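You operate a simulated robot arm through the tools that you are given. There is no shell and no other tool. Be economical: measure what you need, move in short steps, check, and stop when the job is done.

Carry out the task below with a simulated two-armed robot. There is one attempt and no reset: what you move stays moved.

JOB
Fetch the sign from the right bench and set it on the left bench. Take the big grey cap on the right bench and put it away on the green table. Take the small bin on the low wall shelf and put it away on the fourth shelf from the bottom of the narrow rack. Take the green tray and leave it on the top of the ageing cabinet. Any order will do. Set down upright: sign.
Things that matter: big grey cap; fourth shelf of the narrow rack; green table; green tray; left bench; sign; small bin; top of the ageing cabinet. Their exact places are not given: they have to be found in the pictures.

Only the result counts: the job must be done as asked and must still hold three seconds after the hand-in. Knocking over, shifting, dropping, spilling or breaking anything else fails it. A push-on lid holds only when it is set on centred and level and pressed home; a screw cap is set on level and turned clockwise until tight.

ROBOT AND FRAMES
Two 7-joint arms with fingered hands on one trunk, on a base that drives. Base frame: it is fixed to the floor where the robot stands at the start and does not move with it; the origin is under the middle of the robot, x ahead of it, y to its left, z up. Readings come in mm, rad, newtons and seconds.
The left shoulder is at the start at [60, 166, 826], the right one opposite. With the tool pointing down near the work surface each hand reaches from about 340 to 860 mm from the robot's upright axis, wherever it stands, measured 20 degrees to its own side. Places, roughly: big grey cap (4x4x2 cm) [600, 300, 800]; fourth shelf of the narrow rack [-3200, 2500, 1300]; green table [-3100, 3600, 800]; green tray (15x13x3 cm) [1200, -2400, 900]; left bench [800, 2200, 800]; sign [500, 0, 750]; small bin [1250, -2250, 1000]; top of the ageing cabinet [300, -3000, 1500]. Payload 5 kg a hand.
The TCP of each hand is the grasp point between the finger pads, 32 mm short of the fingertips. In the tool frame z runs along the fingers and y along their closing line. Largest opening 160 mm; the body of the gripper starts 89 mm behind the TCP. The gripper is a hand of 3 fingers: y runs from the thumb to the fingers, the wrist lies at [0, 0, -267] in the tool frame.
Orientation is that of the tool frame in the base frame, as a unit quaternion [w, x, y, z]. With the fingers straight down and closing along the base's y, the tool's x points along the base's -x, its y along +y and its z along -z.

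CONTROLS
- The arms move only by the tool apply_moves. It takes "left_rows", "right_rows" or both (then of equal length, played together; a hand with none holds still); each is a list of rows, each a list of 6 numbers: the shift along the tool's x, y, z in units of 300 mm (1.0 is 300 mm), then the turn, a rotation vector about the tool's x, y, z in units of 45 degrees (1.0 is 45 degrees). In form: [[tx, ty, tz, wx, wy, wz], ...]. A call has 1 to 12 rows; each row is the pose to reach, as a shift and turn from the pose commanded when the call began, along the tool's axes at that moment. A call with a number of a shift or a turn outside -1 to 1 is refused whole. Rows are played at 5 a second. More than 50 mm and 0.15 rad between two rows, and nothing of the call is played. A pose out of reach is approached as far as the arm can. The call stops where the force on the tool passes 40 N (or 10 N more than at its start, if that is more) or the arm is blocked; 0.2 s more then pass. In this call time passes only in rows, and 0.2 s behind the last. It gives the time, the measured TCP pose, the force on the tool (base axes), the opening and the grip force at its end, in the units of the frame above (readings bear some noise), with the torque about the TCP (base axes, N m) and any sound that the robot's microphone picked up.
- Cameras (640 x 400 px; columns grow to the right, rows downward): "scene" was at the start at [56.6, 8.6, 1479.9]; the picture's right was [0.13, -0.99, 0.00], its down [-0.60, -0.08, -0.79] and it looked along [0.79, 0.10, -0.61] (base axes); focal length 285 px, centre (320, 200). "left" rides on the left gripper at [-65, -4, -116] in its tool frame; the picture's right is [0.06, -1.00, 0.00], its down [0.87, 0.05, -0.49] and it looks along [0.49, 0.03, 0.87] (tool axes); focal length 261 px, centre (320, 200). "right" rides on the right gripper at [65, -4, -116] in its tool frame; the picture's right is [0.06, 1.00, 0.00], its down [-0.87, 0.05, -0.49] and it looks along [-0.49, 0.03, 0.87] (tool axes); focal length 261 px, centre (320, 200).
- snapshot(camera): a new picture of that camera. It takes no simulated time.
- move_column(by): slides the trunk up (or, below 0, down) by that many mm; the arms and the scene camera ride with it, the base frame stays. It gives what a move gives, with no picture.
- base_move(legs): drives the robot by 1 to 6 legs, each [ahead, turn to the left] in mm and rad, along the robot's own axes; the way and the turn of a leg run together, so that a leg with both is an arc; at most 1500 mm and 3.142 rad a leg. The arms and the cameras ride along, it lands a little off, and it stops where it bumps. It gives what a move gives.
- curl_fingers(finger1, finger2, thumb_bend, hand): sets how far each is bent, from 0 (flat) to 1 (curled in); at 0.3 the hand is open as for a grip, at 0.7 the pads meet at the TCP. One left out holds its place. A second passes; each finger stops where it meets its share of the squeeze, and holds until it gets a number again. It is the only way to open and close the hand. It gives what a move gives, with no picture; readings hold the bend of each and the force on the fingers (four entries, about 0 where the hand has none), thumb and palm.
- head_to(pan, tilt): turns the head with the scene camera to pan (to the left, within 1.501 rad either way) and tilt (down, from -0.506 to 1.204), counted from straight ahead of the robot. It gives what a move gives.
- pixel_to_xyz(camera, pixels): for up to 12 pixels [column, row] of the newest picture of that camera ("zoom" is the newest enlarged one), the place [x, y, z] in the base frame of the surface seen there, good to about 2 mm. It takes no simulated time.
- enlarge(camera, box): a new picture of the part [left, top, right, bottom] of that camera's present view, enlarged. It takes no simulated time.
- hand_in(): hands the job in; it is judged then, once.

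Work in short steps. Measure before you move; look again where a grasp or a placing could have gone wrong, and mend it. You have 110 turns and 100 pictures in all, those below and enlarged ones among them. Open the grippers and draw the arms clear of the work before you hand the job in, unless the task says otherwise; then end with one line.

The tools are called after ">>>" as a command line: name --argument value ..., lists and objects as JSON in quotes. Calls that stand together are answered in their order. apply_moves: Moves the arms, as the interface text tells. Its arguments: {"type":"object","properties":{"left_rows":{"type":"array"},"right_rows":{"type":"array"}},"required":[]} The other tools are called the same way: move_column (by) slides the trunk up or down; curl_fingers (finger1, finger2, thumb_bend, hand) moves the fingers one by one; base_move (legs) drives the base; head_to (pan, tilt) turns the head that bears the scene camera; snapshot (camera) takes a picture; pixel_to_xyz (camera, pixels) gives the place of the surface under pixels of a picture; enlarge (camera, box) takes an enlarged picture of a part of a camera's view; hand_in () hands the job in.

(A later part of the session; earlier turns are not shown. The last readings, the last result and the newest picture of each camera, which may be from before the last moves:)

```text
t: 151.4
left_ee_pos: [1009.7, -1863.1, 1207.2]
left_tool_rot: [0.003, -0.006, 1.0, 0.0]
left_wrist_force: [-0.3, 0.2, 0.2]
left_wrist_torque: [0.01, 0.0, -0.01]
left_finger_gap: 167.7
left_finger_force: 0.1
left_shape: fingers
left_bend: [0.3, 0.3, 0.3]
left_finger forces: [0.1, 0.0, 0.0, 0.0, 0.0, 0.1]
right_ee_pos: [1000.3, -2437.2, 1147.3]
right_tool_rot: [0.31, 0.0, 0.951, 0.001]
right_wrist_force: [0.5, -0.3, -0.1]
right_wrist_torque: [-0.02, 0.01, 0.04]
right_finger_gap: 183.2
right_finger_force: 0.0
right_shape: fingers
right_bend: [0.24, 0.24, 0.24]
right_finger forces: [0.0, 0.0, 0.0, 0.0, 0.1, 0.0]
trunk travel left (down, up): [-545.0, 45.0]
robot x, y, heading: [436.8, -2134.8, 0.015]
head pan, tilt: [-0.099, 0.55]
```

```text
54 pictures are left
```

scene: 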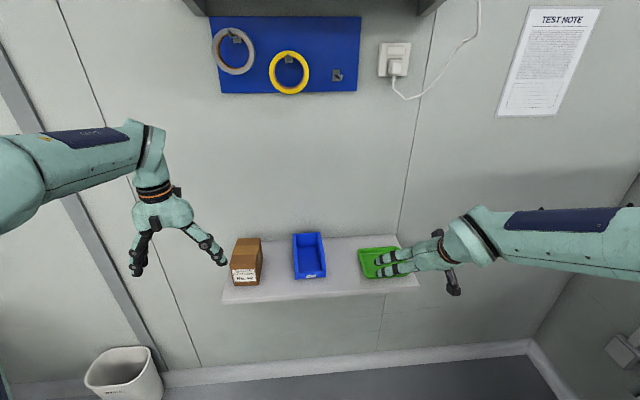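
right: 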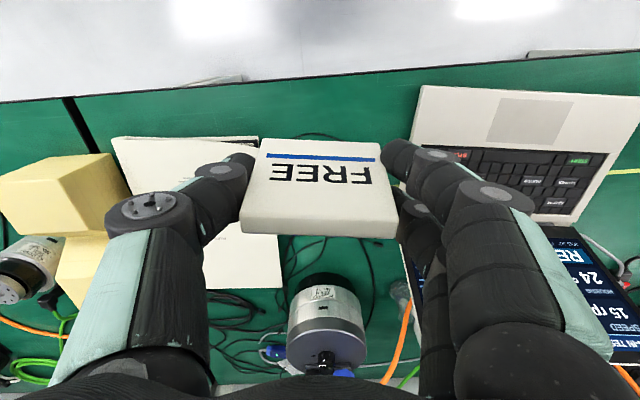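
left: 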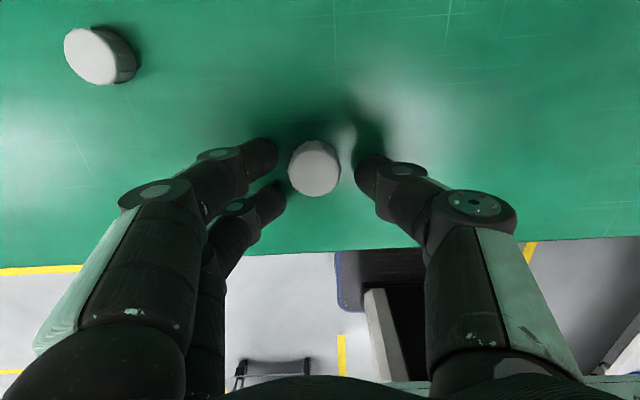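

The forearm now comes from the right side; I check how near it is to the cabinet.

>>> pixel_to_xyz --camera "scene" --pixels '[[500, 240], [560, 235], [620, 240], [635, 215], [455, 235]]'

>>> head_to --pan -1.1 --tilt 0.4

>>> snapshot --camera "scene"

```text
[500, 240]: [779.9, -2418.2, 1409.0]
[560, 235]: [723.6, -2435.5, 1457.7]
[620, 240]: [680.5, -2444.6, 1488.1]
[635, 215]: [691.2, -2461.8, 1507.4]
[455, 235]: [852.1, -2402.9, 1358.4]
```

```text
t: 152.7
left_ee_pos: [1008.8, -1862.4, 1205.8]
left_tool_rot: [0.004, -0.007, 1.0, 0.001]
left_wrist_force: [0.6, -0.4, -0.2]
left_wrist_torque: [-0.01, 0.01, 0.03]
left_finger_gap: 167.8
left_finger_force: 0.1
left_shape: fingers
left_bend: [0.3, 0.3, 0.3]
left_finger forces: [0.1, 0.0, 0.1, 0.0, 0.0, 0.0]
right_ee_pos: [1000.4, -2437.1, 1148.5]
right_tool_rot: [0.308, -0.001, 0.951, 0.001]
right_wrist_force: [0.0, 0.4, -0.3]
right_wrist_torque: [-0.03, 0.01, 0.0]
right_finger_gap: 182.9
right_finger_force: 0.1
right_shape: fingers
right_bend: [0.24, 0.24, 0.24]
right_finger forces: [0.1, 0.0, 0.0, 0.1, 0.1, 0.0]
trunk travel left (down, up): [-545.0, 45.0]
robot x, y, heading: [440.9, -2132.9, 0.01]
head pan, tilt: [-1.1, 0.4]
```

```text
53 pictures are left
```

scene: 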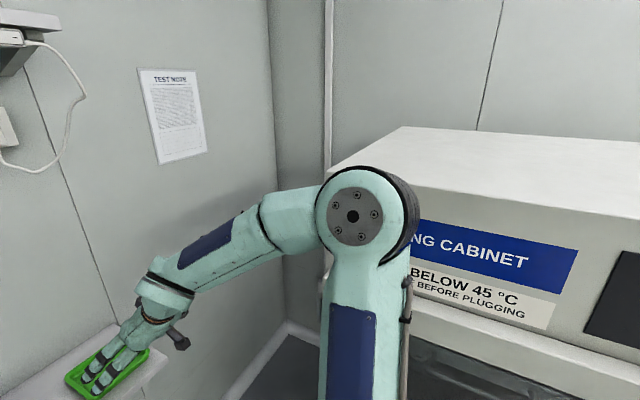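

Elbow clearance is fine, and the cabinet top is visible and empty. I measure it for later and continue to tilt the hand to 35° below horizontal with a small roll.

>>> pixel_to_xyz --camera "scene" --pixels '[[420, 160], [600, 190], [402, 130], [340, 165], [500, 160], [600, 150], [352, 215], [400, 200]]'

>>> apply_moves --right_rows '[[0.04, 0, 0.1, 0, -0.15, 0], [0.06, 0, 0.2, 0, -0.29, 0], [0.08, 0, 0.3, 0, -0.422, 0]]'

>>> head_to --pan -0.35 --tilt 0.6

>>> snapshot --camera "scene"

>>> snapshot --camera "right"

```text
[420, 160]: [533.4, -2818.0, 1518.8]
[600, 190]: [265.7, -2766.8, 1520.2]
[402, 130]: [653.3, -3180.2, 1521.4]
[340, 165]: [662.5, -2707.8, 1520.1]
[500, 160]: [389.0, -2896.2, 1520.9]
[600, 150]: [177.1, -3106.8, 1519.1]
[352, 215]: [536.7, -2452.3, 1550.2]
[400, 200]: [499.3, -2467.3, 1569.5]
```

```text
t: 153.7
left_ee_pos: [1008.2, -1863.0, 1207.4]
left_tool_rot: [0.005, -0.007, 1.0, 0.0]
left_wrist_force: [-0.8, 0.3, 0.3]
left_wrist_torque: [-0.06, -0.07, 0.02]
left_finger_gap: 167.5
left_finger_force: 0.1
left_shape: fingers
left_bend: [0.3, 0.3, 0.3]
left_finger forces: [0.0, 0.0, 0.0, 0.1, 0.1, 0.0]
right_ee_pos: [979.5, -2420.8, 1005.6]
right_tool_rot: [0.31, 0.15, 0.939, -0.008]
right_wrist_force: [0.4, 0.4, 0.5]
right_wrist_torque: [0.01, -0.02, -0.03]
right_finger_gap: 183.2
right_finger_force: 0.0
right_shape: fingers
right_bend: [0.24, 0.24, 0.24]
right_finger forces: [0.0, 0.1, 0.1, 0.1, 0.1, 0.0]
right hand out of reach, approached as far as the arm can: row 1, 2, 3
trunk travel left (down, up): [-545.0, 45.0]
robot x, y, heading: [437.5, -2134.4, 0.009]
head pan, tilt: [-1.1, 0.4]
stopped in row 3 (right hand): the arm was blocked; the commanded pose is now the measured one
```

```text
t: 154.8
left_ee_pos: [1009.6, -1862.9, 1205.9]
left_tool_rot: [0.003, -0.007, 1.0, -0.001]
left_wrist_force: [0.0, 0.1, 0.1]
left_wrist_torque: [0.0, 0.03, 0.01]
left_finger_gap: 167.8
left_finger_force: 0.0
left_shape: fingers
left_bend: [0.3, 0.3, 0.3]
left_finger forces: [0.0, 0.1, 0.1, 0.2, 0.0, 0.0]
right_ee_pos: [980.8, -2421.6, 1002.4]
right_tool_rot: [0.31, 0.149, 0.939, -0.008]
right_wrist_force: [0.0, 0.4, 0.3]
right_wrist_torque: [-0.01, -0.04, 0.0]
right_finger_gap: 183.3
right_finger_force: 0.1
right_shape: fingers
right_bend: [0.24, 0.24, 0.24]
right_finger forces: [0.0, 0.0, 0.0, 0.0, 0.1, 0.1]
trunk travel left (down, up): [-545.0, 45.0]
robot x, y, heading: [443.6, -2129.4, 0.015]
head pan, tilt: [-0.351, 0.6]
```

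```text
52 pictures are left
```

scene: 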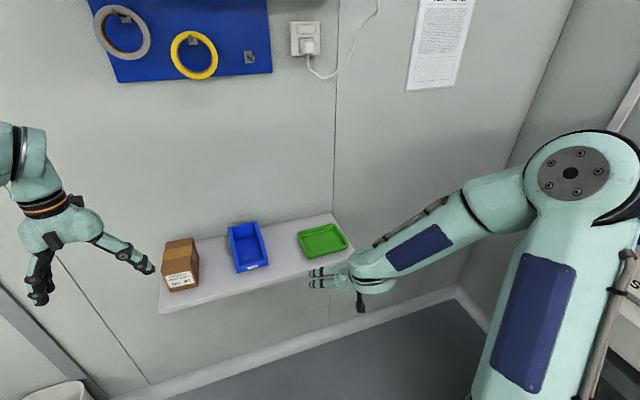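

```text
51 pictures are left
```

right: 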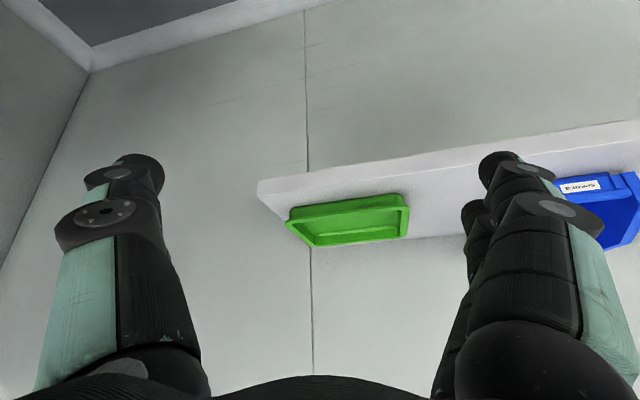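

The wrist is near a limit in this folded-arm posture. I back off 200 mm and lower the column so the forearm gets flatter.

>>> base_move --legs '[[-220, 0]]'

>>> move_column --by -120

```text
t: 156.5
left_ee_pos: [785.8, -1865.6, 1206.5]
left_tool_rot: [0.003, -0.007, 1.0, 0.001]
left_wrist_force: [-0.2, 0.5, 0.9]
left_wrist_torque: [-0.01, -0.04, -0.03]
left_finger_gap: 167.9
left_finger_force: 0.1
left_shape: fingers
left_bend: [0.3, 0.3, 0.3]
left_finger forces: [0.1, 0.0, 0.0, 0.0, 0.0, 0.0]
right_ee_pos: [758.0, -2423.6, 1003.9]
right_tool_rot: [0.31, 0.15, 0.939, -0.009]
right_wrist_force: [0.2, 0.4, 0.4]
right_wrist_torque: [-0.01, 0.0, -0.02]
right_finger_gap: 183.5
right_finger_force: 0.0
right_shape: fingers
right_bend: [0.24, 0.24, 0.24]
right_finger forces: [0.0, 0.0, 0.0, 0.1, 0.0, 0.0]
trunk travel left (down, up): [-545.0, 45.0]
robot x, y, heading: [216.2, -2136.0, 0.013]
head pan, tilt: [-0.351, 0.6]
```

```text
t: 158.0
left_ee_pos: [786.5, -1865.6, 1085.5]
left_tool_rot: [0.003, -0.007, 1.0, -0.001]
left_wrist_force: [0.6, 0.8, 0.1]
left_wrist_torque: [0.04, 0.0, -0.01]
left_finger_gap: 167.6
left_finger_force: 0.2
left_shape: fingers
left_bend: [0.3, 0.3, 0.3]
left_finger forces: [0.1, 0.0, 0.0, 0.1, 0.1, 0.0]
right_ee_pos: [757.9, -2424.0, 882.2]
right_tool_rot: [0.31, 0.148, 0.939, -0.007]
right_wrist_force: [-0.2, 0.4, -0.1]
right_wrist_torque: [-0.02, -0.02, 0.01]
right_finger_gap: 183.2
right_finger_force: 0.1
right_shape: fingers
right_bend: [0.24, 0.24, 0.24]
right_finger forces: [0.0, 0.0, 0.0, 0.1, 0.1, 0.0]
trunk travel left (down, up): [-425.0, 165.0]
robot x, y, heading: [215.2, -2133.2, 0.009]
head pan, tilt: [-0.351, 0.6]
```

I move the right hand forward and up to (1000,−2440,1060) while correcting orientation to 35° below horizontal with 7.6° roll.

>>> apply_moves --right_rows '[[-0.14, 0.032, -0.001, -0.032, -0.056, -0.023], [-0.279, 0.064, -0.002, -0.063, -0.112, -0.046], [-0.419, 0.096, -0.003, -0.095, -0.168, -0.069], [-0.558, 0.129, -0.003, -0.126, -0.224, -0.093], [-0.698, 0.161, -0.004, -0.158, -0.28, -0.116], [-0.837, 0.193, -0.005, -0.189, -0.336, -0.139], [-0.977, 0.225, -0.006, -0.221, -0.392, -0.162]]'

>>> snapshot --camera "scene"

>>> snapshot --camera "right"

```text
t: 159.6
left_ee_pos: [787.6, -1864.7, 1085.8]
left_tool_rot: [0.003, -0.007, 1.0, 0.0]
left_wrist_force: [-0.5, -0.8, -0.6]
left_wrist_torque: [-0.01, 0.02, 0.01]
left_finger_gap: 167.8
left_finger_force: 0.1
left_shape: fingers
left_bend: [0.3, 0.3, 0.3]
left_finger forces: [0.0, 0.0, 0.0, 0.1, 0.1, 0.0]
right_ee_pos: [1000.4, -2441.1, 1061.9]
right_tool_rot: [0.461, 0.059, 0.885, 0.031]
right_wrist_force: [0.5, -0.2, 0.6]
right_wrist_torque: [0.0, -0.03, 0.0]
right_finger_gap: 183.5
right_finger_force: 0.1
right_shape: fingers
right_bend: [0.24, 0.24, 0.24]
right_finger forces: [0.0, 0.0, 0.1, 0.1, 0.1, 0.0]
trunk travel left (down, up): [-425.0, 165.0]
robot x, y, heading: [212.1, -2137.2, 0.006]
head pan, tilt: [-0.351, 0.6]
```

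```text
50 pictures are left
```

scene: 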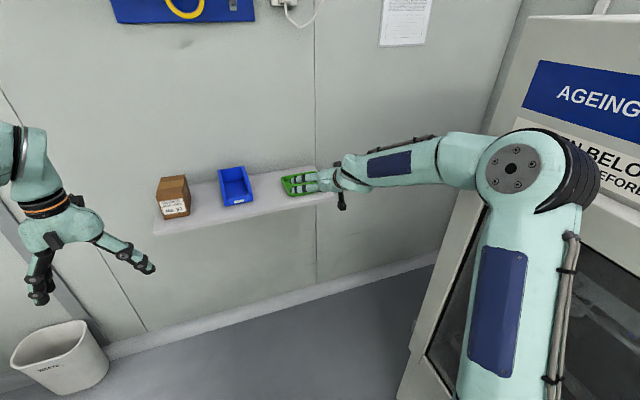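

```text
49 pictures are left
```

right: 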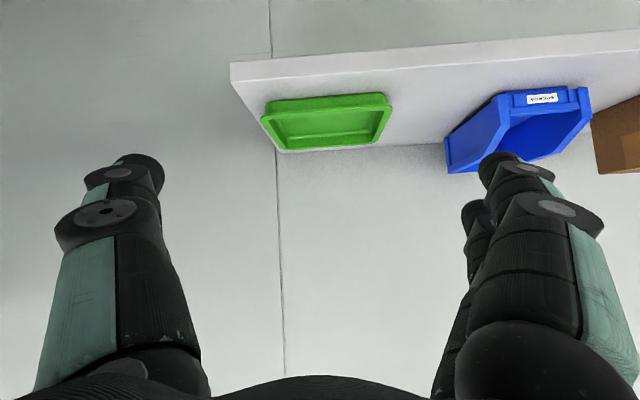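

Orientation reached. I measure the tray's rim from the right camera.

>>> enlarge --camera "right" --box '[230, 70, 422, 190]'

>>> pixel_to_xyz --camera "zoom" --pixels '[[115, 145], [120, 115], [535, 85], [520, 120], [490, 235], [170, 262], [330, 100], [330, 245], [540, 110], [145, 210], [330, 200]]'

```text
3.33 times, centred on (326, 130) of right
```

zoom: 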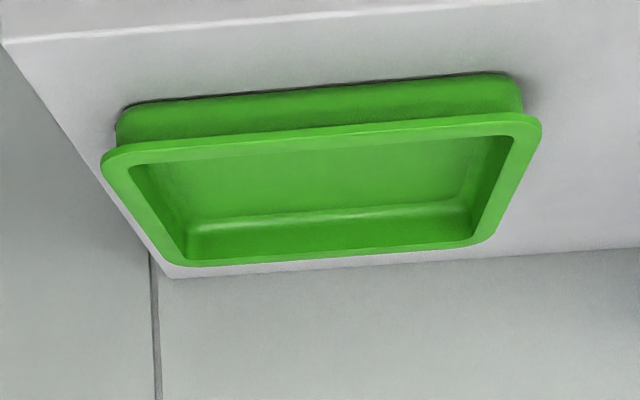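

```text
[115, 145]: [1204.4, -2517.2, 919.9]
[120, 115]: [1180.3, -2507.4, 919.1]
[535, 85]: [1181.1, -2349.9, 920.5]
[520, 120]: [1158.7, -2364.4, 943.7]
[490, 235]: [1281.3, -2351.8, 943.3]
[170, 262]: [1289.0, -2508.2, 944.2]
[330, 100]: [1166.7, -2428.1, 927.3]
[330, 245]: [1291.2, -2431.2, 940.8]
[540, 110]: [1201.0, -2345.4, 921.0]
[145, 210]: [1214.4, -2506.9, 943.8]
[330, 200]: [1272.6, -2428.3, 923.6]
```

Rim: z≈944, x 1158–1292, y −2355…−2510, centre (1225,−2431). I advance along the tool axis to 20 mm short of the grasp and look.

>>> apply_moves --right_rows '[[-0.053, 0.024, 0.13, 0, 0, 0], [-0.106, 0.048, 0.264, 0, 0, 0], [-0.107, 0.048, 0.4, 0, 0, 0], [-0.107, 0.048, 0.54, 0, 0, 0], [-0.107, 0.048, 0.64, 0, 0, 0], [-0.107, 0.048, 0.7, 0, 0, 0]]'

>>> snapshot --camera "right"

>>> enlarge --camera "scene" --box '[240, 130, 400, 230]'

```text
t: 161.0
left_ee_pos: [787.8, -1865.0, 1084.9]
left_tool_rot: [0.003, -0.006, 1.0, 0.0]
left_wrist_force: [0.3, 0.8, -0.3]
left_wrist_torque: [0.02, 0.03, 0.03]
left_finger_gap: 167.8
left_finger_force: 0.0
left_shape: fingers
left_bend: [0.3, 0.3, 0.3]
left_finger forces: [0.0, 0.0, 0.0, 0.0, 0.0, 0.0]
right_ee_pos: [1191.8, -2428.3, 969.1]
right_tool_rot: [0.461, 0.059, 0.885, 0.031]
right_wrist_force: [0.1, 0.3, -0.1]
right_wrist_torque: [0.0, 0.05, 0.01]
right_finger_gap: 183.8
right_finger_force: 0.2
right_shape: fingers
right_bend: [0.24, 0.24, 0.24]
right_finger forces: [0.0, 0.1, 0.0, 0.0, 0.0, 0.0]
trunk travel left (down, up): [-425.0, 165.0]
robot x, y, heading: [215.0, -2131.7, 0.012]
head pan, tilt: [-0.351, 0.6]
```

```text
47 pictures are left
```

right: 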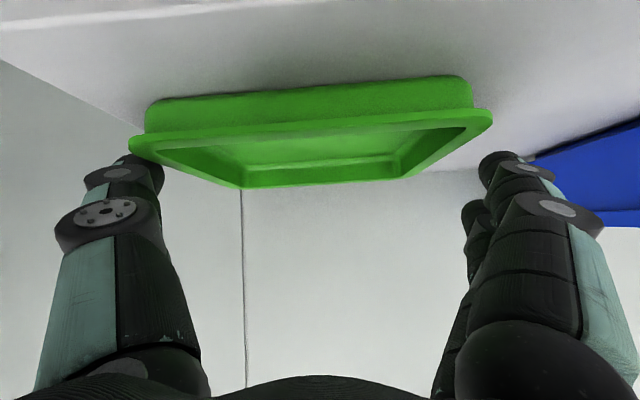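

```text
4.00 times, centred on (320, 180) of scene
```

zoom: 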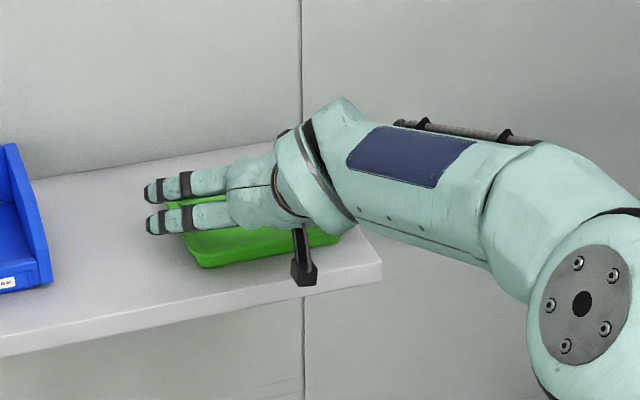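

I measure fingertip positions against the rim.

>>> pixel_to_xyz --camera "right" --pixels '[[150, 165], [125, 162], [158, 175], [485, 165], [500, 158], [468, 212], [485, 115], [135, 143], [485, 180]]'

```text
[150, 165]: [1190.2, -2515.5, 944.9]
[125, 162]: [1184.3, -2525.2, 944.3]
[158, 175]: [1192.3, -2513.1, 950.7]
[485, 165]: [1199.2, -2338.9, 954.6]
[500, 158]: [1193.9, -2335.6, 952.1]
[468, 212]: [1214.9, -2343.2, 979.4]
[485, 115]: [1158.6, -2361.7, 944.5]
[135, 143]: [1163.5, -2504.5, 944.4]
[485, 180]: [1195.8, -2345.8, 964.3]
```

Thumb gap is 3 mm versus 15 mm on the finger side, and fingers are 8 mm higher; I shift −6 mm in y, reduce the roll slightly and go down to TCP z≈945.

>>> apply_moves --right_rows '[[0.0, -0.024, 0.0, 0, 0, -0.03], [0.01, -0.024, 0.03, 0, 0, -0.064], [0.02, -0.024, 0.06, 0, 0, -0.064], [0.03, -0.024, 0.092, 0, 0, -0.064]]'

>>> snapshot --camera "right"

>>> pixel_to_xyz --camera "right" --pixels '[[150, 165], [125, 162], [485, 165], [500, 158], [485, 180]]'

```text
t: 162.0
left_ee_pos: [786.8, -1865.3, 1086.2]
left_tool_rot: [0.004, -0.007, 1.0, -0.001]
left_wrist_force: [-0.5, -0.1, 0.1]
left_wrist_torque: [0.0, 0.01, -0.01]
left_finger_gap: 167.6
left_finger_force: 0.1
left_shape: fingers
left_bend: [0.3, 0.3, 0.3]
left_finger forces: [0.1, 0.1, 0.0, 0.0, 0.1, 0.0]
right_ee_pos: [1209.2, -2436.4, 944.7]
right_tool_rot: [0.462, 0.038, 0.886, 0.018]
right_wrist_force: [-0.3, -0.5, 1.9]
right_wrist_torque: [-0.11, 0.0, -0.01]
right_finger_gap: 184.4
right_finger_force: 0.8
right_shape: fingers
right_bend: [0.24, 0.24, 0.24]
right_finger forces: [0.5, 0.0, 0.0, 0.1, 1.2, 0.0]
trunk travel left (down, up): [-425.0, 165.0]
robot x, y, heading: [216.1, -2137.4, 0.008]
head pan, tilt: [-0.351, 0.6]
```

```text
45 pictures are left
```

right: 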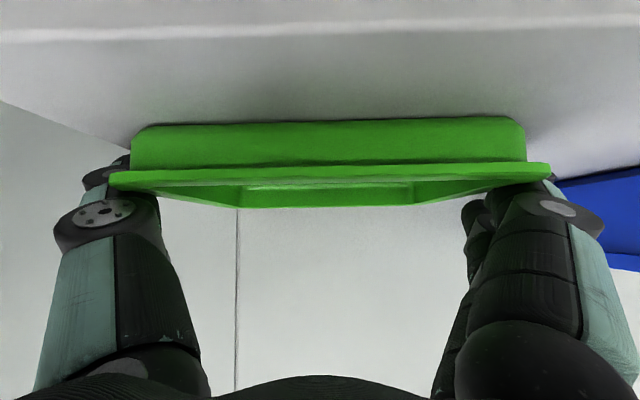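

```text
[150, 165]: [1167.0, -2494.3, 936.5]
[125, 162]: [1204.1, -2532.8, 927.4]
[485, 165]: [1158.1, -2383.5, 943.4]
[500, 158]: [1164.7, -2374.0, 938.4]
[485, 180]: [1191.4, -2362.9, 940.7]
```

Fingertips just brush the shelf (finger1 is the lower finger). I raise 2 mm and close finger1 and thumb on the tray.

>>> apply_moves --right_rows '[[-0.005, 0, -0.004, 0, 0, 0]]'

>>> curl_fingers --hand "right" --finger1 0.5 --thumb_bend 0.5

>>> snapshot --camera "right"

```text
t: 162.4
left_ee_pos: [787.0, -1863.4, 1086.8]
left_tool_rot: [0.003, -0.007, 1.0, -0.001]
left_wrist_force: [-0.3, -0.9, -0.9]
left_wrist_torque: [-0.02, 0.02, 0.01]
left_finger_gap: 167.6
left_finger_force: 0.0
left_shape: fingers
left_bend: [0.3, 0.3, 0.3]
left_finger forces: [0.0, 0.0, 0.1, 0.0, 0.0, 0.0]
right_ee_pos: [1209.5, -2435.6, 946.7]
right_tool_rot: [0.462, 0.038, 0.886, 0.018]
right_wrist_force: [0.6, -0.6, 0.9]
right_wrist_torque: [-0.02, -0.02, 0.0]
right_finger_gap: 184.4
right_finger_force: 0.3
right_shape: fingers
right_bend: [0.24, 0.24, 0.24]
right_finger forces: [0.0, 0.0, 0.0, 0.0, 0.4, 0.1]
trunk travel left (down, up): [-425.0, 165.0]
robot x, y, heading: [215.0, -2135.3, 0.01]
head pan, tilt: [-0.351, 0.6]
```

```text
t: 163.4
left_ee_pos: [786.3, -1865.8, 1086.0]
left_tool_rot: [0.003, -0.008, 1.0, 0.001]
left_wrist_force: [-0.9, -0.4, -0.6]
left_wrist_torque: [0.01, 0.01, 0.01]
left_finger_gap: 167.7
left_finger_force: 0.0
left_shape: fingers
left_bend: [0.3, 0.3, 0.3]
left_finger forces: [0.0, 0.1, 0.0, 0.0, 0.1, 0.0]
right_ee_pos: [1209.5, -2438.7, 948.2]
right_tool_rot: [0.463, 0.037, 0.886, 0.019]
right_wrist_force: [0.5, -18.6, 8.2]
right_wrist_torque: [-1.13, -0.01, -0.17]
right_finger_gap: 158.7
right_finger_force: 25.2
right_shape: fingers
right_bend: [0.43, 0.24, 0.42]
right_finger forces: [13.0, 0.0, 0.0, 0.0, 36.9, 0.1]
trunk travel left (down, up): [-425.0, 165.0]
robot x, y, heading: [219.4, -2133.5, 0.012]
head pan, tilt: [-0.351, 0.6]
```

```text
44 pictures are left
```

right: 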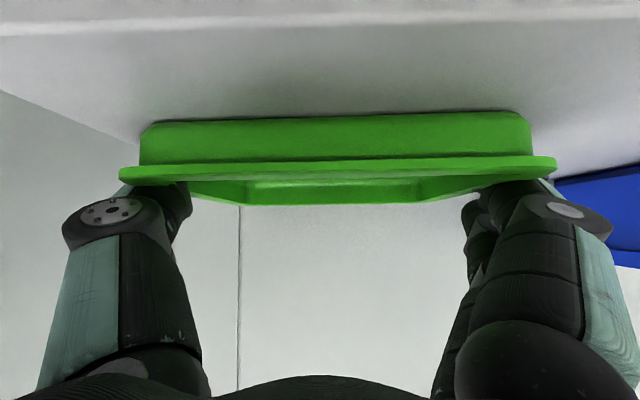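

The grip holds but with some side force from the shelf; I lift 15 mm and check.

>>> apply_moves --right_rows '[[-0.013, 0, -0.009, 0, 0, 0], [-0.027, 0, -0.019, 0, 0, 0], [-0.041, 0, -0.029, 0, 0, 0], [-0.041, 0, -0.029, 0, 0, 0]]'

>>> snapshot --camera "right"

>>> enlarge --camera "scene" --box '[240, 130, 400, 230]'

```text
t: 164.4
left_ee_pos: [787.3, -1866.3, 1086.3]
left_tool_rot: [0.003, -0.006, 1.0, 0.0]
left_wrist_force: [0.1, 0.0, 0.7]
left_wrist_torque: [-0.02, 0.01, 0.0]
left_finger_gap: 167.7
left_finger_force: 0.1
left_shape: fingers
left_bend: [0.3, 0.3, 0.3]
left_finger forces: [0.0, 0.1, 0.0, 0.0, 0.1, 0.0]
right_ee_pos: [1208.1, -2437.2, 961.6]
right_tool_rot: [0.461, 0.038, 0.886, 0.019]
right_wrist_force: [0.3, 0.3, 0.3]
right_wrist_torque: [-0.01, 0.02, -0.02]
right_finger_gap: 155.0
right_finger_force: 22.5
right_shape: fingers
right_bend: [0.41, 0.24, 0.45]
right_finger forces: [21.1, 0.0, 0.0, 0.0, 23.7, 0.1]
trunk travel left (down, up): [-425.0, 165.0]
robot x, y, heading: [216.8, -2137.2, 0.016]
head pan, tilt: [-0.351, 0.6]
```

```text
43 pictures are left
```

right: 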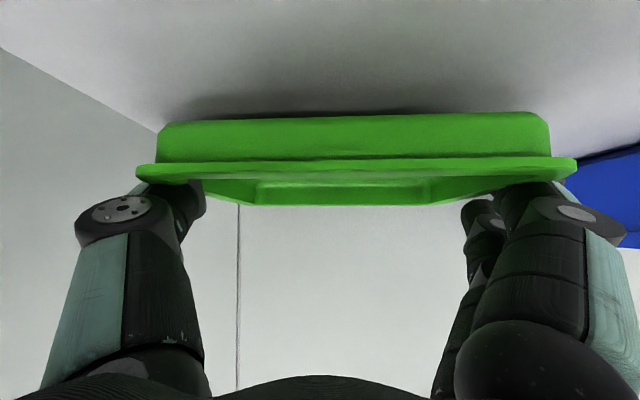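

```text
4.00 times, centred on (320, 180) of scene
```

zoom: 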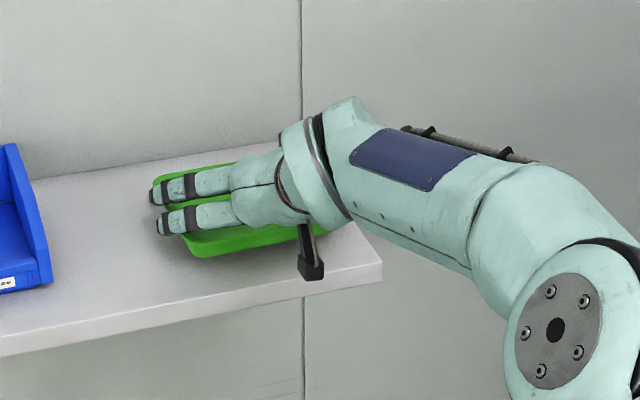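

Tray is lifted, balanced at 21/24 N. I lift 60 mm more, back away 700 mm, and raise the column fully.

>>> apply_moves --right_rows '[[-0.08, 0.007, -0.057, 0, 0, 0], [-0.163, 0.0136, -0.115, 0, 0, 0]]'

>>> base_move --legs '[[-700, 0]]'

>>> move_column --by 165

>>> head_to --pan -0.5 --tilt 0.4

>>> snapshot --camera "scene"

```text
t: 165.0
left_ee_pos: [787.4, -1866.3, 1085.9]
left_tool_rot: [0.003, -0.007, 1.0, 0.0]
left_wrist_force: [0.1, 0.7, 0.1]
left_wrist_torque: [-0.02, -0.03, 0.04]
left_finger_gap: 167.7
left_finger_force: 0.1
left_shape: fingers
left_bend: [0.3, 0.3, 0.3]
left_finger forces: [0.0, 0.0, 0.0, 0.0, 0.1, 0.0]
right_ee_pos: [1207.2, -2436.6, 1020.2]
right_tool_rot: [0.461, 0.038, 0.886, 0.019]
right_wrist_force: [0.1, 0.4, -1.0]
right_wrist_torque: [-0.01, 0.01, -0.01]
right_finger_gap: 155.2
right_finger_force: 22.1
right_shape: fingers
right_bend: [0.41, 0.24, 0.45]
right_finger forces: [20.9, 0.1, 0.0, 0.1, 23.6, 0.0]
trunk travel left (down, up): [-425.0, 165.0]
robot x, y, heading: [216.0, -2137.7, 0.012]
head pan, tilt: [-0.351, 0.6]
```

```text
t: 168.9
left_ee_pos: [84.2, -1874.1, 1086.7]
left_tool_rot: [0.003, -0.005, 1.0, 0.0]
left_wrist_force: [0.2, 0.1, 0.4]
left_wrist_torque: [-0.02, -0.03, 0.02]
left_finger_gap: 167.7
left_finger_force: 0.0
left_shape: fingers
left_bend: [0.3, 0.3, 0.3]
left_finger forces: [0.0, 0.1, 0.0, 0.0, 0.0, 0.1]
right_ee_pos: [504.1, -2448.5, 1020.9]
right_tool_rot: [0.461, 0.038, 0.886, 0.019]
right_wrist_force: [-0.4, -0.9, -0.3]
right_wrist_torque: [0.0, 0.02, 0.0]
right_finger_gap: 154.7
right_finger_force: 22.0
right_shape: fingers
right_bend: [0.41, 0.24, 0.45]
right_finger forces: [20.8, 0.1, 0.0, 0.1, 23.5, 0.0]
trunk travel left (down, up): [-425.0, 165.0]
robot x, y, heading: [-488.7, -2147.5, 0.006]
head pan, tilt: [-0.351, 0.6]
```

```text
t: 170.7
left_ee_pos: [86.4, -1874.3, 1249.8]
left_tool_rot: [0.003, -0.005, 1.0, 0.0]
left_wrist_force: [0.0, 0.4, 0.5]
left_wrist_torque: [0.01, -0.01, 0.0]
left_finger_gap: 167.5
left_finger_force: 0.1
left_shape: fingers
left_bend: [0.3, 0.3, 0.3]
left_finger forces: [0.0, 0.0, 0.0, 0.0, 0.0, 0.0]
right_ee_pos: [505.9, -2447.2, 1185.2]
right_tool_rot: [0.461, 0.039, 0.886, 0.018]
right_wrist_force: [-0.5, 0.5, 0.0]
right_wrist_torque: [0.01, 0.03, 0.01]
right_finger_gap: 154.8
right_finger_force: 22.2
right_shape: fingers
right_bend: [0.41, 0.24, 0.45]
right_finger forces: [20.8, 0.0, 0.0, 0.1, 23.5, 0.0]
trunk travel left (down, up): [-590.0, 0.0]
robot x, y, heading: [-486.0, -2141.4, 0.012]
head pan, tilt: [-0.351, 0.6]
```

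```text
t: 171.5
left_ee_pos: [84.5, -1873.9, 1250.9]
left_tool_rot: [0.003, -0.006, 1.0, 0.0]
left_wrist_force: [-0.2, 0.6, 0.4]
left_wrist_torque: [0.02, -0.01, -0.04]
left_finger_gap: 167.7
left_finger_force: 0.0
left_shape: fingers
left_bend: [0.3, 0.3, 0.3]
left_finger forces: [0.0, 0.0, 0.1, 0.1, 0.1, 0.1]
right_ee_pos: [505.3, -2448.1, 1186.0]
right_tool_rot: [0.461, 0.038, 0.886, 0.019]
right_wrist_force: [0.3, 0.1, -1.3]
right_wrist_torque: [-0.04, 0.03, -0.02]
right_finger_gap: 155.0
right_finger_force: 22.6
right_shape: fingers
right_bend: [0.41, 0.24, 0.45]
right_finger forces: [20.7, 0.0, 0.0, 0.0, 23.6, 0.1]
trunk travel left (down, up): [-590.0, 0.0]
robot x, y, heading: [-488.0, -2143.0, 0.012]
head pan, tilt: [-0.499, 0.4]
```

```text
41 pictures are left
```

scene: 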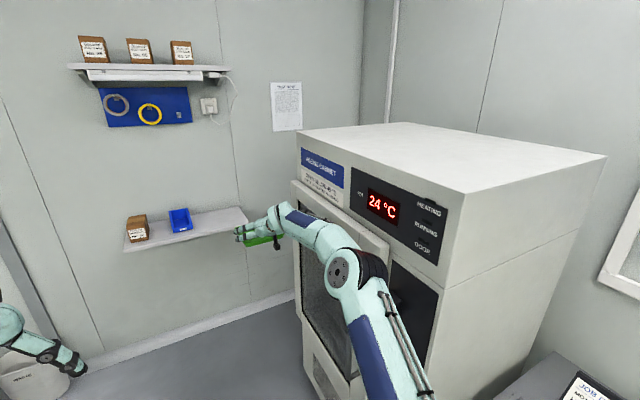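

Measure the cabinet top corners, then raise and retract the tray hand while drawing the left hand back and outward.

>>> pixel_to_xyz --camera "scene" --pixels '[[462, 190], [595, 158], [303, 133], [402, 126], [450, 160], [105, 70]]'

>>> apply_moves --right_rows '[[-0.043, 0.015, -0.156, 0, 0, 0], [-0.086, 0.029, -0.313, 0, 0, 0], [-0.13, 0.044, -0.47, 0, 0, 0], [-0.173, 0.059, -0.626, 0, 0, 0], [-0.216, 0.073, -0.783, 0, 0, 0], [-0.259, 0.088, -0.939, 0, 0, 0]]' --left_rows '[[0.1, 0.1, 0, 0, 0, 0], [0.2, 0.2, 0, 0, 0, 0], [0.3, 0.3, 0, 0, 0, 0], [0.4, 0.4, 0, 0, 0, 0], [0.5, 0.5, 0, 0, 0, 0], [0.6, 0.6, 0, 0, 0, 0]]'

>>> snapshot --camera "scene"

```text
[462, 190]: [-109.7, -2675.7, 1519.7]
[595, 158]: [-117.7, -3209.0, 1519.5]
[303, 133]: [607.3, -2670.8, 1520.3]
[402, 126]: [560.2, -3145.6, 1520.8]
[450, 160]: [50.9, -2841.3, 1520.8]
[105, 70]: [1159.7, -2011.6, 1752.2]
```

```text
t: 172.9
left_ee_pos: [-100.6, -1695.4, 1248.3]
left_tool_rot: [0.003, -0.006, 1.0, 0.0]
left_wrist_force: [-0.3, 0.3, -0.3]
left_wrist_torque: [-0.01, -0.04, 0.0]
left_finger_gap: 167.8
left_finger_force: 0.0
left_shape: fingers
left_bend: [0.3, 0.3, 0.3]
left_finger forces: [0.1, 0.0, 0.0, 0.0, 0.1, 0.1]
right_ee_pos: [317.7, -2426.6, 1414.7]
right_tool_rot: [0.462, 0.038, 0.886, 0.019]
right_wrist_force: [-0.8, 0.6, 0.1]
right_wrist_torque: [0.0, 0.03, -0.02]
right_finger_gap: 155.0
right_finger_force: 22.2
right_shape: fingers
right_bend: [0.41, 0.24, 0.45]
right_finger forces: [20.6, 0.1, 0.0, 0.0, 23.4, 0.0]
trunk travel left (down, up): [-590.0, 0.0]
robot x, y, heading: [-482.9, -2143.9, 0.012]
head pan, tilt: [-0.499, 0.4]
```

```text
40 pictures are left
```

scene: 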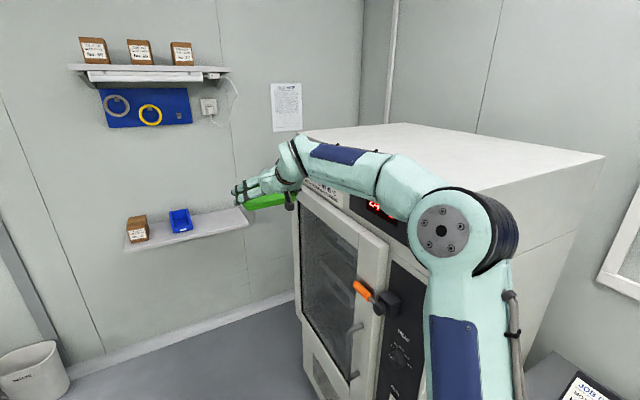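

Cabinet top: x −120…665, y −2670…−3210, z 1520. Continue raising the tray to z≈1630.

>>> apply_moves --right_rows '[[-0.044, 0.015, -0.144, 0, 0, 0], [-0.088, 0.03, -0.287, 0, 0, 0], [-0.132, 0.044, -0.431, 0, 0, 0], [-0.176, 0.059, -0.575, 0, 0, 0], [-0.22, 0.074, -0.718, 0, 0, 0], [-0.264, 0.089, -0.862, 0, 0, 0]]'

>>> snapshot --camera "scene"

```text
t: 174.3
left_ee_pos: [-98.5, -1696.5, 1248.5]
left_tool_rot: [0.003, -0.006, 1.0, 0.0]
left_wrist_force: [-0.5, 0.0, -0.1]
left_wrist_torque: [0.0, -0.03, -0.04]
left_finger_gap: 167.6
left_finger_force: 0.0
left_shape: fingers
left_bend: [0.3, 0.3, 0.3]
left_finger forces: [0.2, 0.1, 0.0, 0.1, 0.0, 0.1]
right_ee_pos: [153.2, -2406.9, 1629.5]
right_tool_rot: [0.461, 0.038, 0.886, 0.019]
right_wrist_force: [0.4, 0.9, -0.3]
right_wrist_torque: [0.0, 0.03, 0.0]
right_finger_gap: 154.6
right_finger_force: 22.1
right_shape: fingers
right_bend: [0.41, 0.24, 0.45]
right_finger forces: [20.8, 0.0, 0.1, 0.0, 23.2, 0.1]
trunk travel left (down, up): [-590.0, 0.0]
robot x, y, heading: [-490.2, -2143.2, 0.009]
head pan, tilt: [-0.499, 0.4]
```

```text
39 pictures are left
```

scene: 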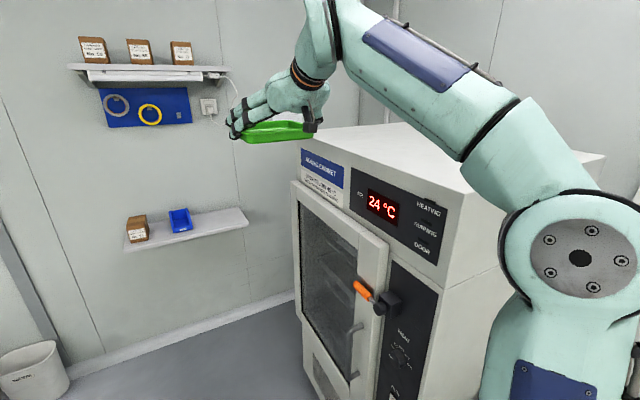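

Tray is up at z 1630, level. To keep the right elbow off the cabinet, I move away from it (+y), then face it diagonally at −45° for the approach.

>>> base_move --legs '[[0, 1.562], [311, 0], [0, -2.356]]'

>>> head_to --pan -0.3 --tilt 0.3

>>> snapshot --camera "scene"

```text
t: 185.7
left_ee_pos: [109.3, -1806.8, 1249.5]
left_tool_rot: [0.003, 0.39, 0.921, -0.002]
left_wrist_force: [-0.4, -0.6, 0.4]
left_wrist_torque: [-0.01, -0.02, 0.01]
left_finger_gap: 167.8
left_finger_force: 0.1
left_shape: fingers
left_bend: [0.3, 0.3, 0.3]
left_finger forces: [0.0, 0.1, 0.0, 0.1, 0.1, 0.1]
right_ee_pos: [-230.4, -2479.0, 1628.0]
right_tool_rot: [0.432, 0.384, 0.8, -0.164]
right_wrist_force: [0.1, 0.2, -0.3]
right_wrist_torque: [-0.01, 0.01, -0.01]
right_finger_gap: 154.3
right_finger_force: 21.3
right_shape: fingers
right_bend: [0.41, 0.24, 0.45]
right_finger forces: [20.3, 0.1, 0.0, 0.0, 22.9, 0.1]
trunk travel left (down, up): [-590.0, 0.0]
robot x, y, heading: [-484.1, -1831.8, -0.796]
head pan, tilt: [-0.499, 0.4]
```

```text
t: 186.5
left_ee_pos: [108.8, -1806.2, 1248.8]
left_tool_rot: [0.003, 0.389, 0.921, -0.001]
left_wrist_force: [-0.6, 0.3, -0.1]
left_wrist_torque: [-0.01, -0.03, -0.02]
left_finger_gap: 167.7
left_finger_force: 0.1
left_shape: fingers
left_bend: [0.3, 0.3, 0.3]
left_finger forces: [0.1, 0.1, 0.0, 0.0, 0.0, 0.0]
right_ee_pos: [-231.0, -2479.9, 1628.7]
right_tool_rot: [0.431, 0.384, 0.799, -0.165]
right_wrist_force: [0.2, 0.0, -0.2]
right_wrist_torque: [0.01, 0.04, 0.0]
right_finger_gap: 154.6
right_finger_force: 21.6
right_shape: fingers
right_bend: [0.41, 0.24, 0.45]
right_finger forces: [20.3, 0.0, 0.1, 0.0, 22.9, 0.0]
trunk travel left (down, up): [-590.0, 0.0]
robot x, y, heading: [-483.7, -1831.3, -0.798]
head pan, tilt: [-0.3, 0.3]
```

```text
38 pictures are left
```

scene: 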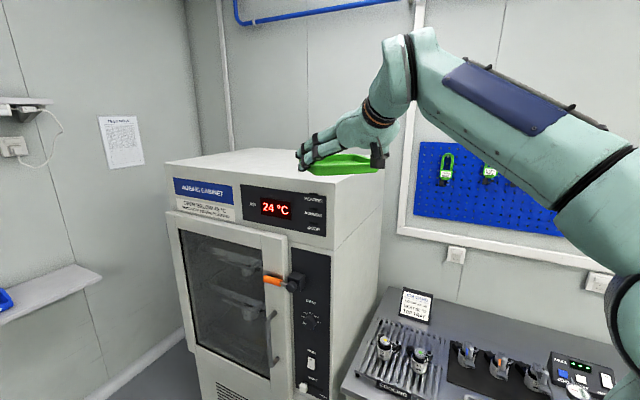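

Clear path. Drive 500 mm ahead diagonally to bring the tray over the cabinet top.

>>> base_move --legs '[[500, 0]]'

>>> snapshot --camera "scene"

>>> snapshot --camera "right"

```text
t: 189.4
left_ee_pos: [455.0, -2166.8, 1249.0]
left_tool_rot: [0.002, 0.391, 0.92, -0.002]
left_wrist_force: [1.1, 0.3, -0.9]
left_wrist_torque: [0.05, 0.06, 0.0]
left_finger_gap: 167.6
left_finger_force: 0.1
left_shape: fingers
left_bend: [0.3, 0.3, 0.3]
left_finger forces: [0.0, 0.1, 0.1, 0.0, 0.0, 0.0]
right_ee_pos: [111.7, -2839.6, 1628.3]
right_tool_rot: [0.432, 0.386, 0.798, -0.166]
right_wrist_force: [0.3, 1.0, -0.7]
right_wrist_torque: [-0.01, 0.03, 0.0]
right_finger_gap: 154.4
right_finger_force: 21.5
right_shape: fingers
right_bend: [0.41, 0.24, 0.45]
right_finger forces: [20.3, 0.0, 0.0, 0.0, 22.8, 0.1]
trunk travel left (down, up): [-590.0, 0.0]
robot x, y, heading: [-141.3, -2188.4, -0.805]
head pan, tilt: [-0.3, 0.3]
```

```text
37 pictures are left
```

scene: 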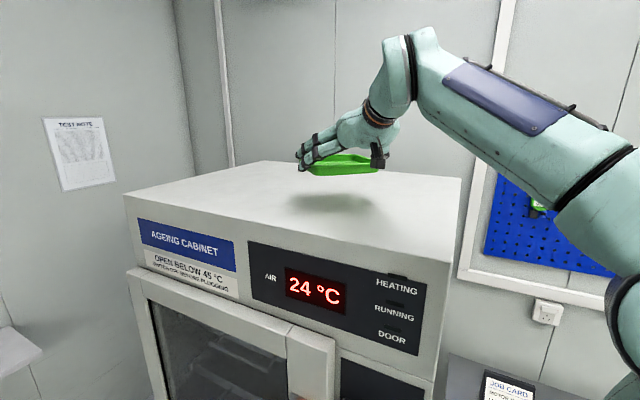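

```text
36 pictures are left
```

right: 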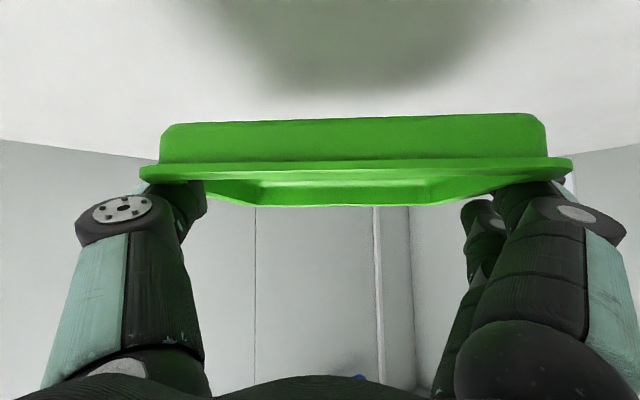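

Tray is above the cabinet top centre-right, level. Lower 73 mm with the column, then feel the last bit with the arm.

>>> move_column --by -73

>>> apply_moves --right_rows '[[0.008, -0.001, 0.006, 0, 0, 0], [0.014, -0.001, 0.01, 0, 0, 0], [0.02, -0.001, 0.014, 0, 0, 0]]'

>>> snapshot --camera "right"

```text
t: 190.5
left_ee_pos: [454.0, -2167.2, 1176.2]
left_tool_rot: [0.003, 0.392, 0.92, -0.001]
left_wrist_force: [-0.3, -0.8, 0.0]
left_wrist_torque: [0.03, 0.02, 0.05]
left_finger_gap: 167.6
left_finger_force: 0.1
left_shape: fingers
left_bend: [0.3, 0.3, 0.3]
left_finger forces: [0.0, 0.0, 0.1, 0.0, 0.1, 0.1]
right_ee_pos: [110.6, -2839.1, 1555.3]
right_tool_rot: [0.431, 0.387, 0.798, -0.165]
right_wrist_force: [1.0, 0.0, -0.8]
right_wrist_torque: [0.01, 0.04, -0.01]
right_finger_gap: 154.5
right_finger_force: 21.9
right_shape: fingers
right_bend: [0.41, 0.24, 0.45]
right_finger forces: [20.2, 0.0, 0.0, 0.0, 22.9, 0.0]
trunk travel left (down, up): [-517.0, 73.0]
robot x, y, heading: [-137.8, -2187.9, -0.806]
head pan, tilt: [-0.3, 0.3]
```

```text
t: 191.3
left_ee_pos: [455.3, -2166.2, 1176.7]
left_tool_rot: [0.004, 0.391, 0.92, -0.002]
left_wrist_force: [0.3, 0.1, 0.1]
left_wrist_torque: [-0.01, -0.01, -0.01]
left_finger_gap: 168.0
left_finger_force: 0.0
left_shape: fingers
left_bend: [0.3, 0.3, 0.3]
left_finger forces: [0.0, 0.0, 0.0, 0.0, 0.0, 0.0]
right_ee_pos: [110.5, -2837.3, 1552.2]
right_tool_rot: [0.433, 0.385, 0.798, -0.168]
right_wrist_force: [3.5, -3.9, 15.2]
right_wrist_torque: [-1.23, 0.64, 0.42]
right_finger_gap: 154.3
right_finger_force: 29.5
right_shape: fingers
right_bend: [0.41, 0.24, 0.45]
right_finger forces: [20.0, 0.0, 0.0, 0.0, 38.3, 0.0]
trunk travel left (down, up): [-517.0, 73.0]
robot x, y, heading: [-136.2, -2190.9, -0.803]
head pan, tilt: [-0.3, 0.3]
```

```text
35 pictures are left
```

right: 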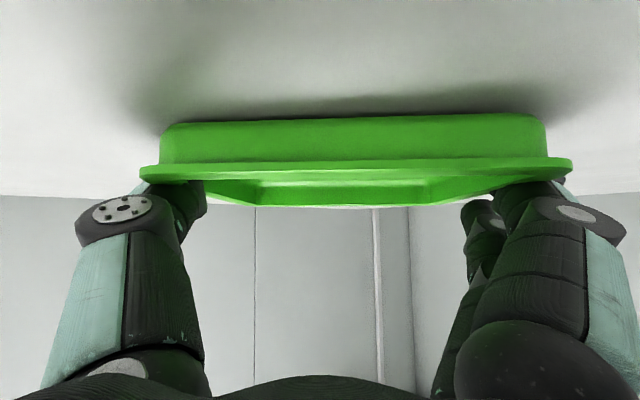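

Contact (15 N). Release thumb and finger, then retract along the tool axis.

>>> apply_moves --right_rows '[[-0.004, 0, -0.003, 0, 0, 0]]'

>>> curl_fingers --hand "right" --finger1 0.24 --thumb_bend 0.24

>>> snapshot --camera "right"

```text
t: 191.7
left_ee_pos: [454.1, -2166.5, 1175.4]
left_tool_rot: [0.003, 0.392, 0.92, -0.001]
left_wrist_force: [0.7, 0.4, -0.4]
left_wrist_torque: [0.0, 0.0, 0.02]
left_finger_gap: 167.9
left_finger_force: 0.1
left_shape: fingers
left_bend: [0.3, 0.3, 0.3]
left_finger forces: [0.1, 0.0, 0.0, 0.1, 0.0, 0.0]
right_ee_pos: [110.8, -2838.0, 1552.6]
right_tool_rot: [0.432, 0.386, 0.798, -0.167]
right_wrist_force: [3.3, -5.7, 16.9]
right_wrist_torque: [-1.47, 0.74, 0.5]
right_finger_gap: 154.5
right_finger_force: 30.9
right_shape: fingers
right_bend: [0.41, 0.24, 0.45]
right_finger forces: [20.0, 0.1, 0.0, 0.0, 40.6, 0.0]
trunk travel left (down, up): [-517.0, 73.0]
robot x, y, heading: [-137.1, -2190.6, -0.806]
head pan, tilt: [-0.3, 0.3]
```

```text
t: 192.7
left_ee_pos: [454.9, -2167.7, 1175.9]
left_tool_rot: [0.002, 0.392, 0.92, -0.001]
left_wrist_force: [0.0, -0.4, 0.5]
left_wrist_torque: [-0.01, 0.0, 0.02]
left_finger_gap: 167.7
left_finger_force: 0.0
left_shape: fingers
left_bend: [0.3, 0.3, 0.3]
left_finger forces: [0.0, 0.0, 0.0, 0.0, 0.0, 0.0]
right_ee_pos: [110.8, -2838.2, 1548.9]
right_tool_rot: [0.431, 0.386, 0.799, -0.165]
right_wrist_force: [0.5, 0.0, -0.1]
right_wrist_torque: [0.04, -0.03, 0.01]
right_finger_gap: 184.0
right_finger_force: 0.4
right_shape: fingers
right_bend: [0.23, 0.24, 0.24]
right_finger forces: [0.4, 0.0, 0.0, 0.0, 0.0, 0.0]
trunk travel left (down, up): [-517.0, 73.0]
robot x, y, heading: [-141.3, -2192.0, -0.809]
head pan, tilt: [-0.3, 0.3]
```

```text
34 pictures are left
```

right: 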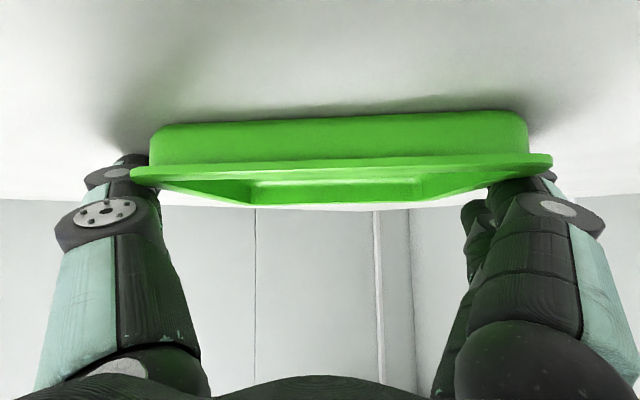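

The finger side is still grazing; open it further, then withdraw straight back along the tool axis.

>>> curl_fingers --hand "right" --finger1 0.14 --finger2 0.14 --thumb_bend 0.2

>>> apply_moves --right_rows '[[0, 0, -0.03, 0, 0, 0], [0, 0, -0.1, 0, 0, 0], [0, 0, -0.2, 0, 0, 0], [0, 0, -0.3, 0, 0, 0], [0, 0, -0.4, 0, 0, 0]]'

>>> snapshot --camera "scene"

```text
t: 193.7
left_ee_pos: [454.8, -2166.7, 1175.4]
left_tool_rot: [0.003, 0.392, 0.92, -0.001]
left_wrist_force: [0.1, 0.3, -0.8]
left_wrist_torque: [-0.03, 0.0, 0.01]
left_finger_gap: 167.8
left_finger_force: 0.1
left_shape: fingers
left_bend: [0.3, 0.3, 0.3]
left_finger forces: [0.1, 0.0, 0.0, 0.0, 0.1, 0.0]
right_ee_pos: [111.5, -2838.4, 1550.5]
right_tool_rot: [0.431, 0.387, 0.798, -0.166]
right_wrist_force: [0.5, -0.7, -0.4]
right_wrist_torque: [0.01, -0.02, -0.01]
right_finger_gap: 199.9
right_finger_force: 0.0
right_shape: fingers
right_bend: [0.14, 0.14, 0.2]
right_finger forces: [0.0, 0.0, 0.1, 0.0, 0.0, 0.0]
trunk travel left (down, up): [-517.0, 73.0]
robot x, y, heading: [-142.1, -2192.8, -0.804]
head pan, tilt: [-0.3, 0.3]
```

```text
t: 194.9
left_ee_pos: [453.8, -2167.5, 1175.7]
left_tool_rot: [0.003, 0.391, 0.92, -0.002]
left_wrist_force: [-0.3, 0.3, -0.9]
left_wrist_torque: [0.03, -0.02, 0.04]
left_finger_gap: 168.2
left_finger_force: 0.0
left_shape: fingers
left_bend: [0.3, 0.3, 0.3]
left_finger forces: [0.0, 0.0, 0.0, 0.0, 0.0, 0.0]
right_ee_pos: [43.9, -2766.0, 1619.7]
right_tool_rot: [0.431, 0.387, 0.798, -0.166]
right_wrist_force: [0.5, 0.8, 0.3]
right_wrist_torque: [0.01, 0.02, -0.01]
right_finger_gap: 200.1
right_finger_force: 0.0
right_shape: fingers
right_bend: [0.14, 0.14, 0.2]
right_finger forces: [0.0, 0.0, 0.0, 0.0, 0.1, 0.0]
trunk travel left (down, up): [-517.0, 73.0]
robot x, y, heading: [-142.6, -2186.0, -0.806]
head pan, tilt: [-0.3, 0.3]
```

```text
33 pictures are left
```

scene: 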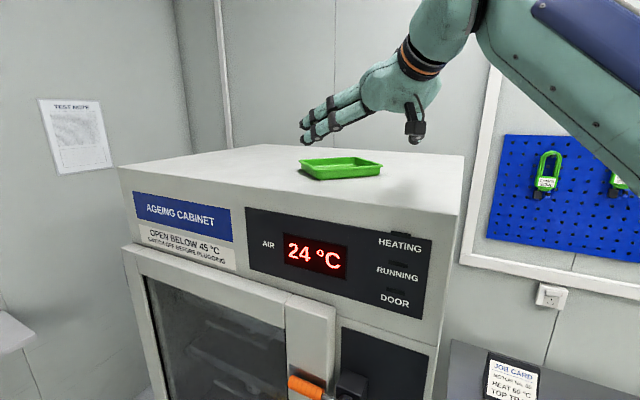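

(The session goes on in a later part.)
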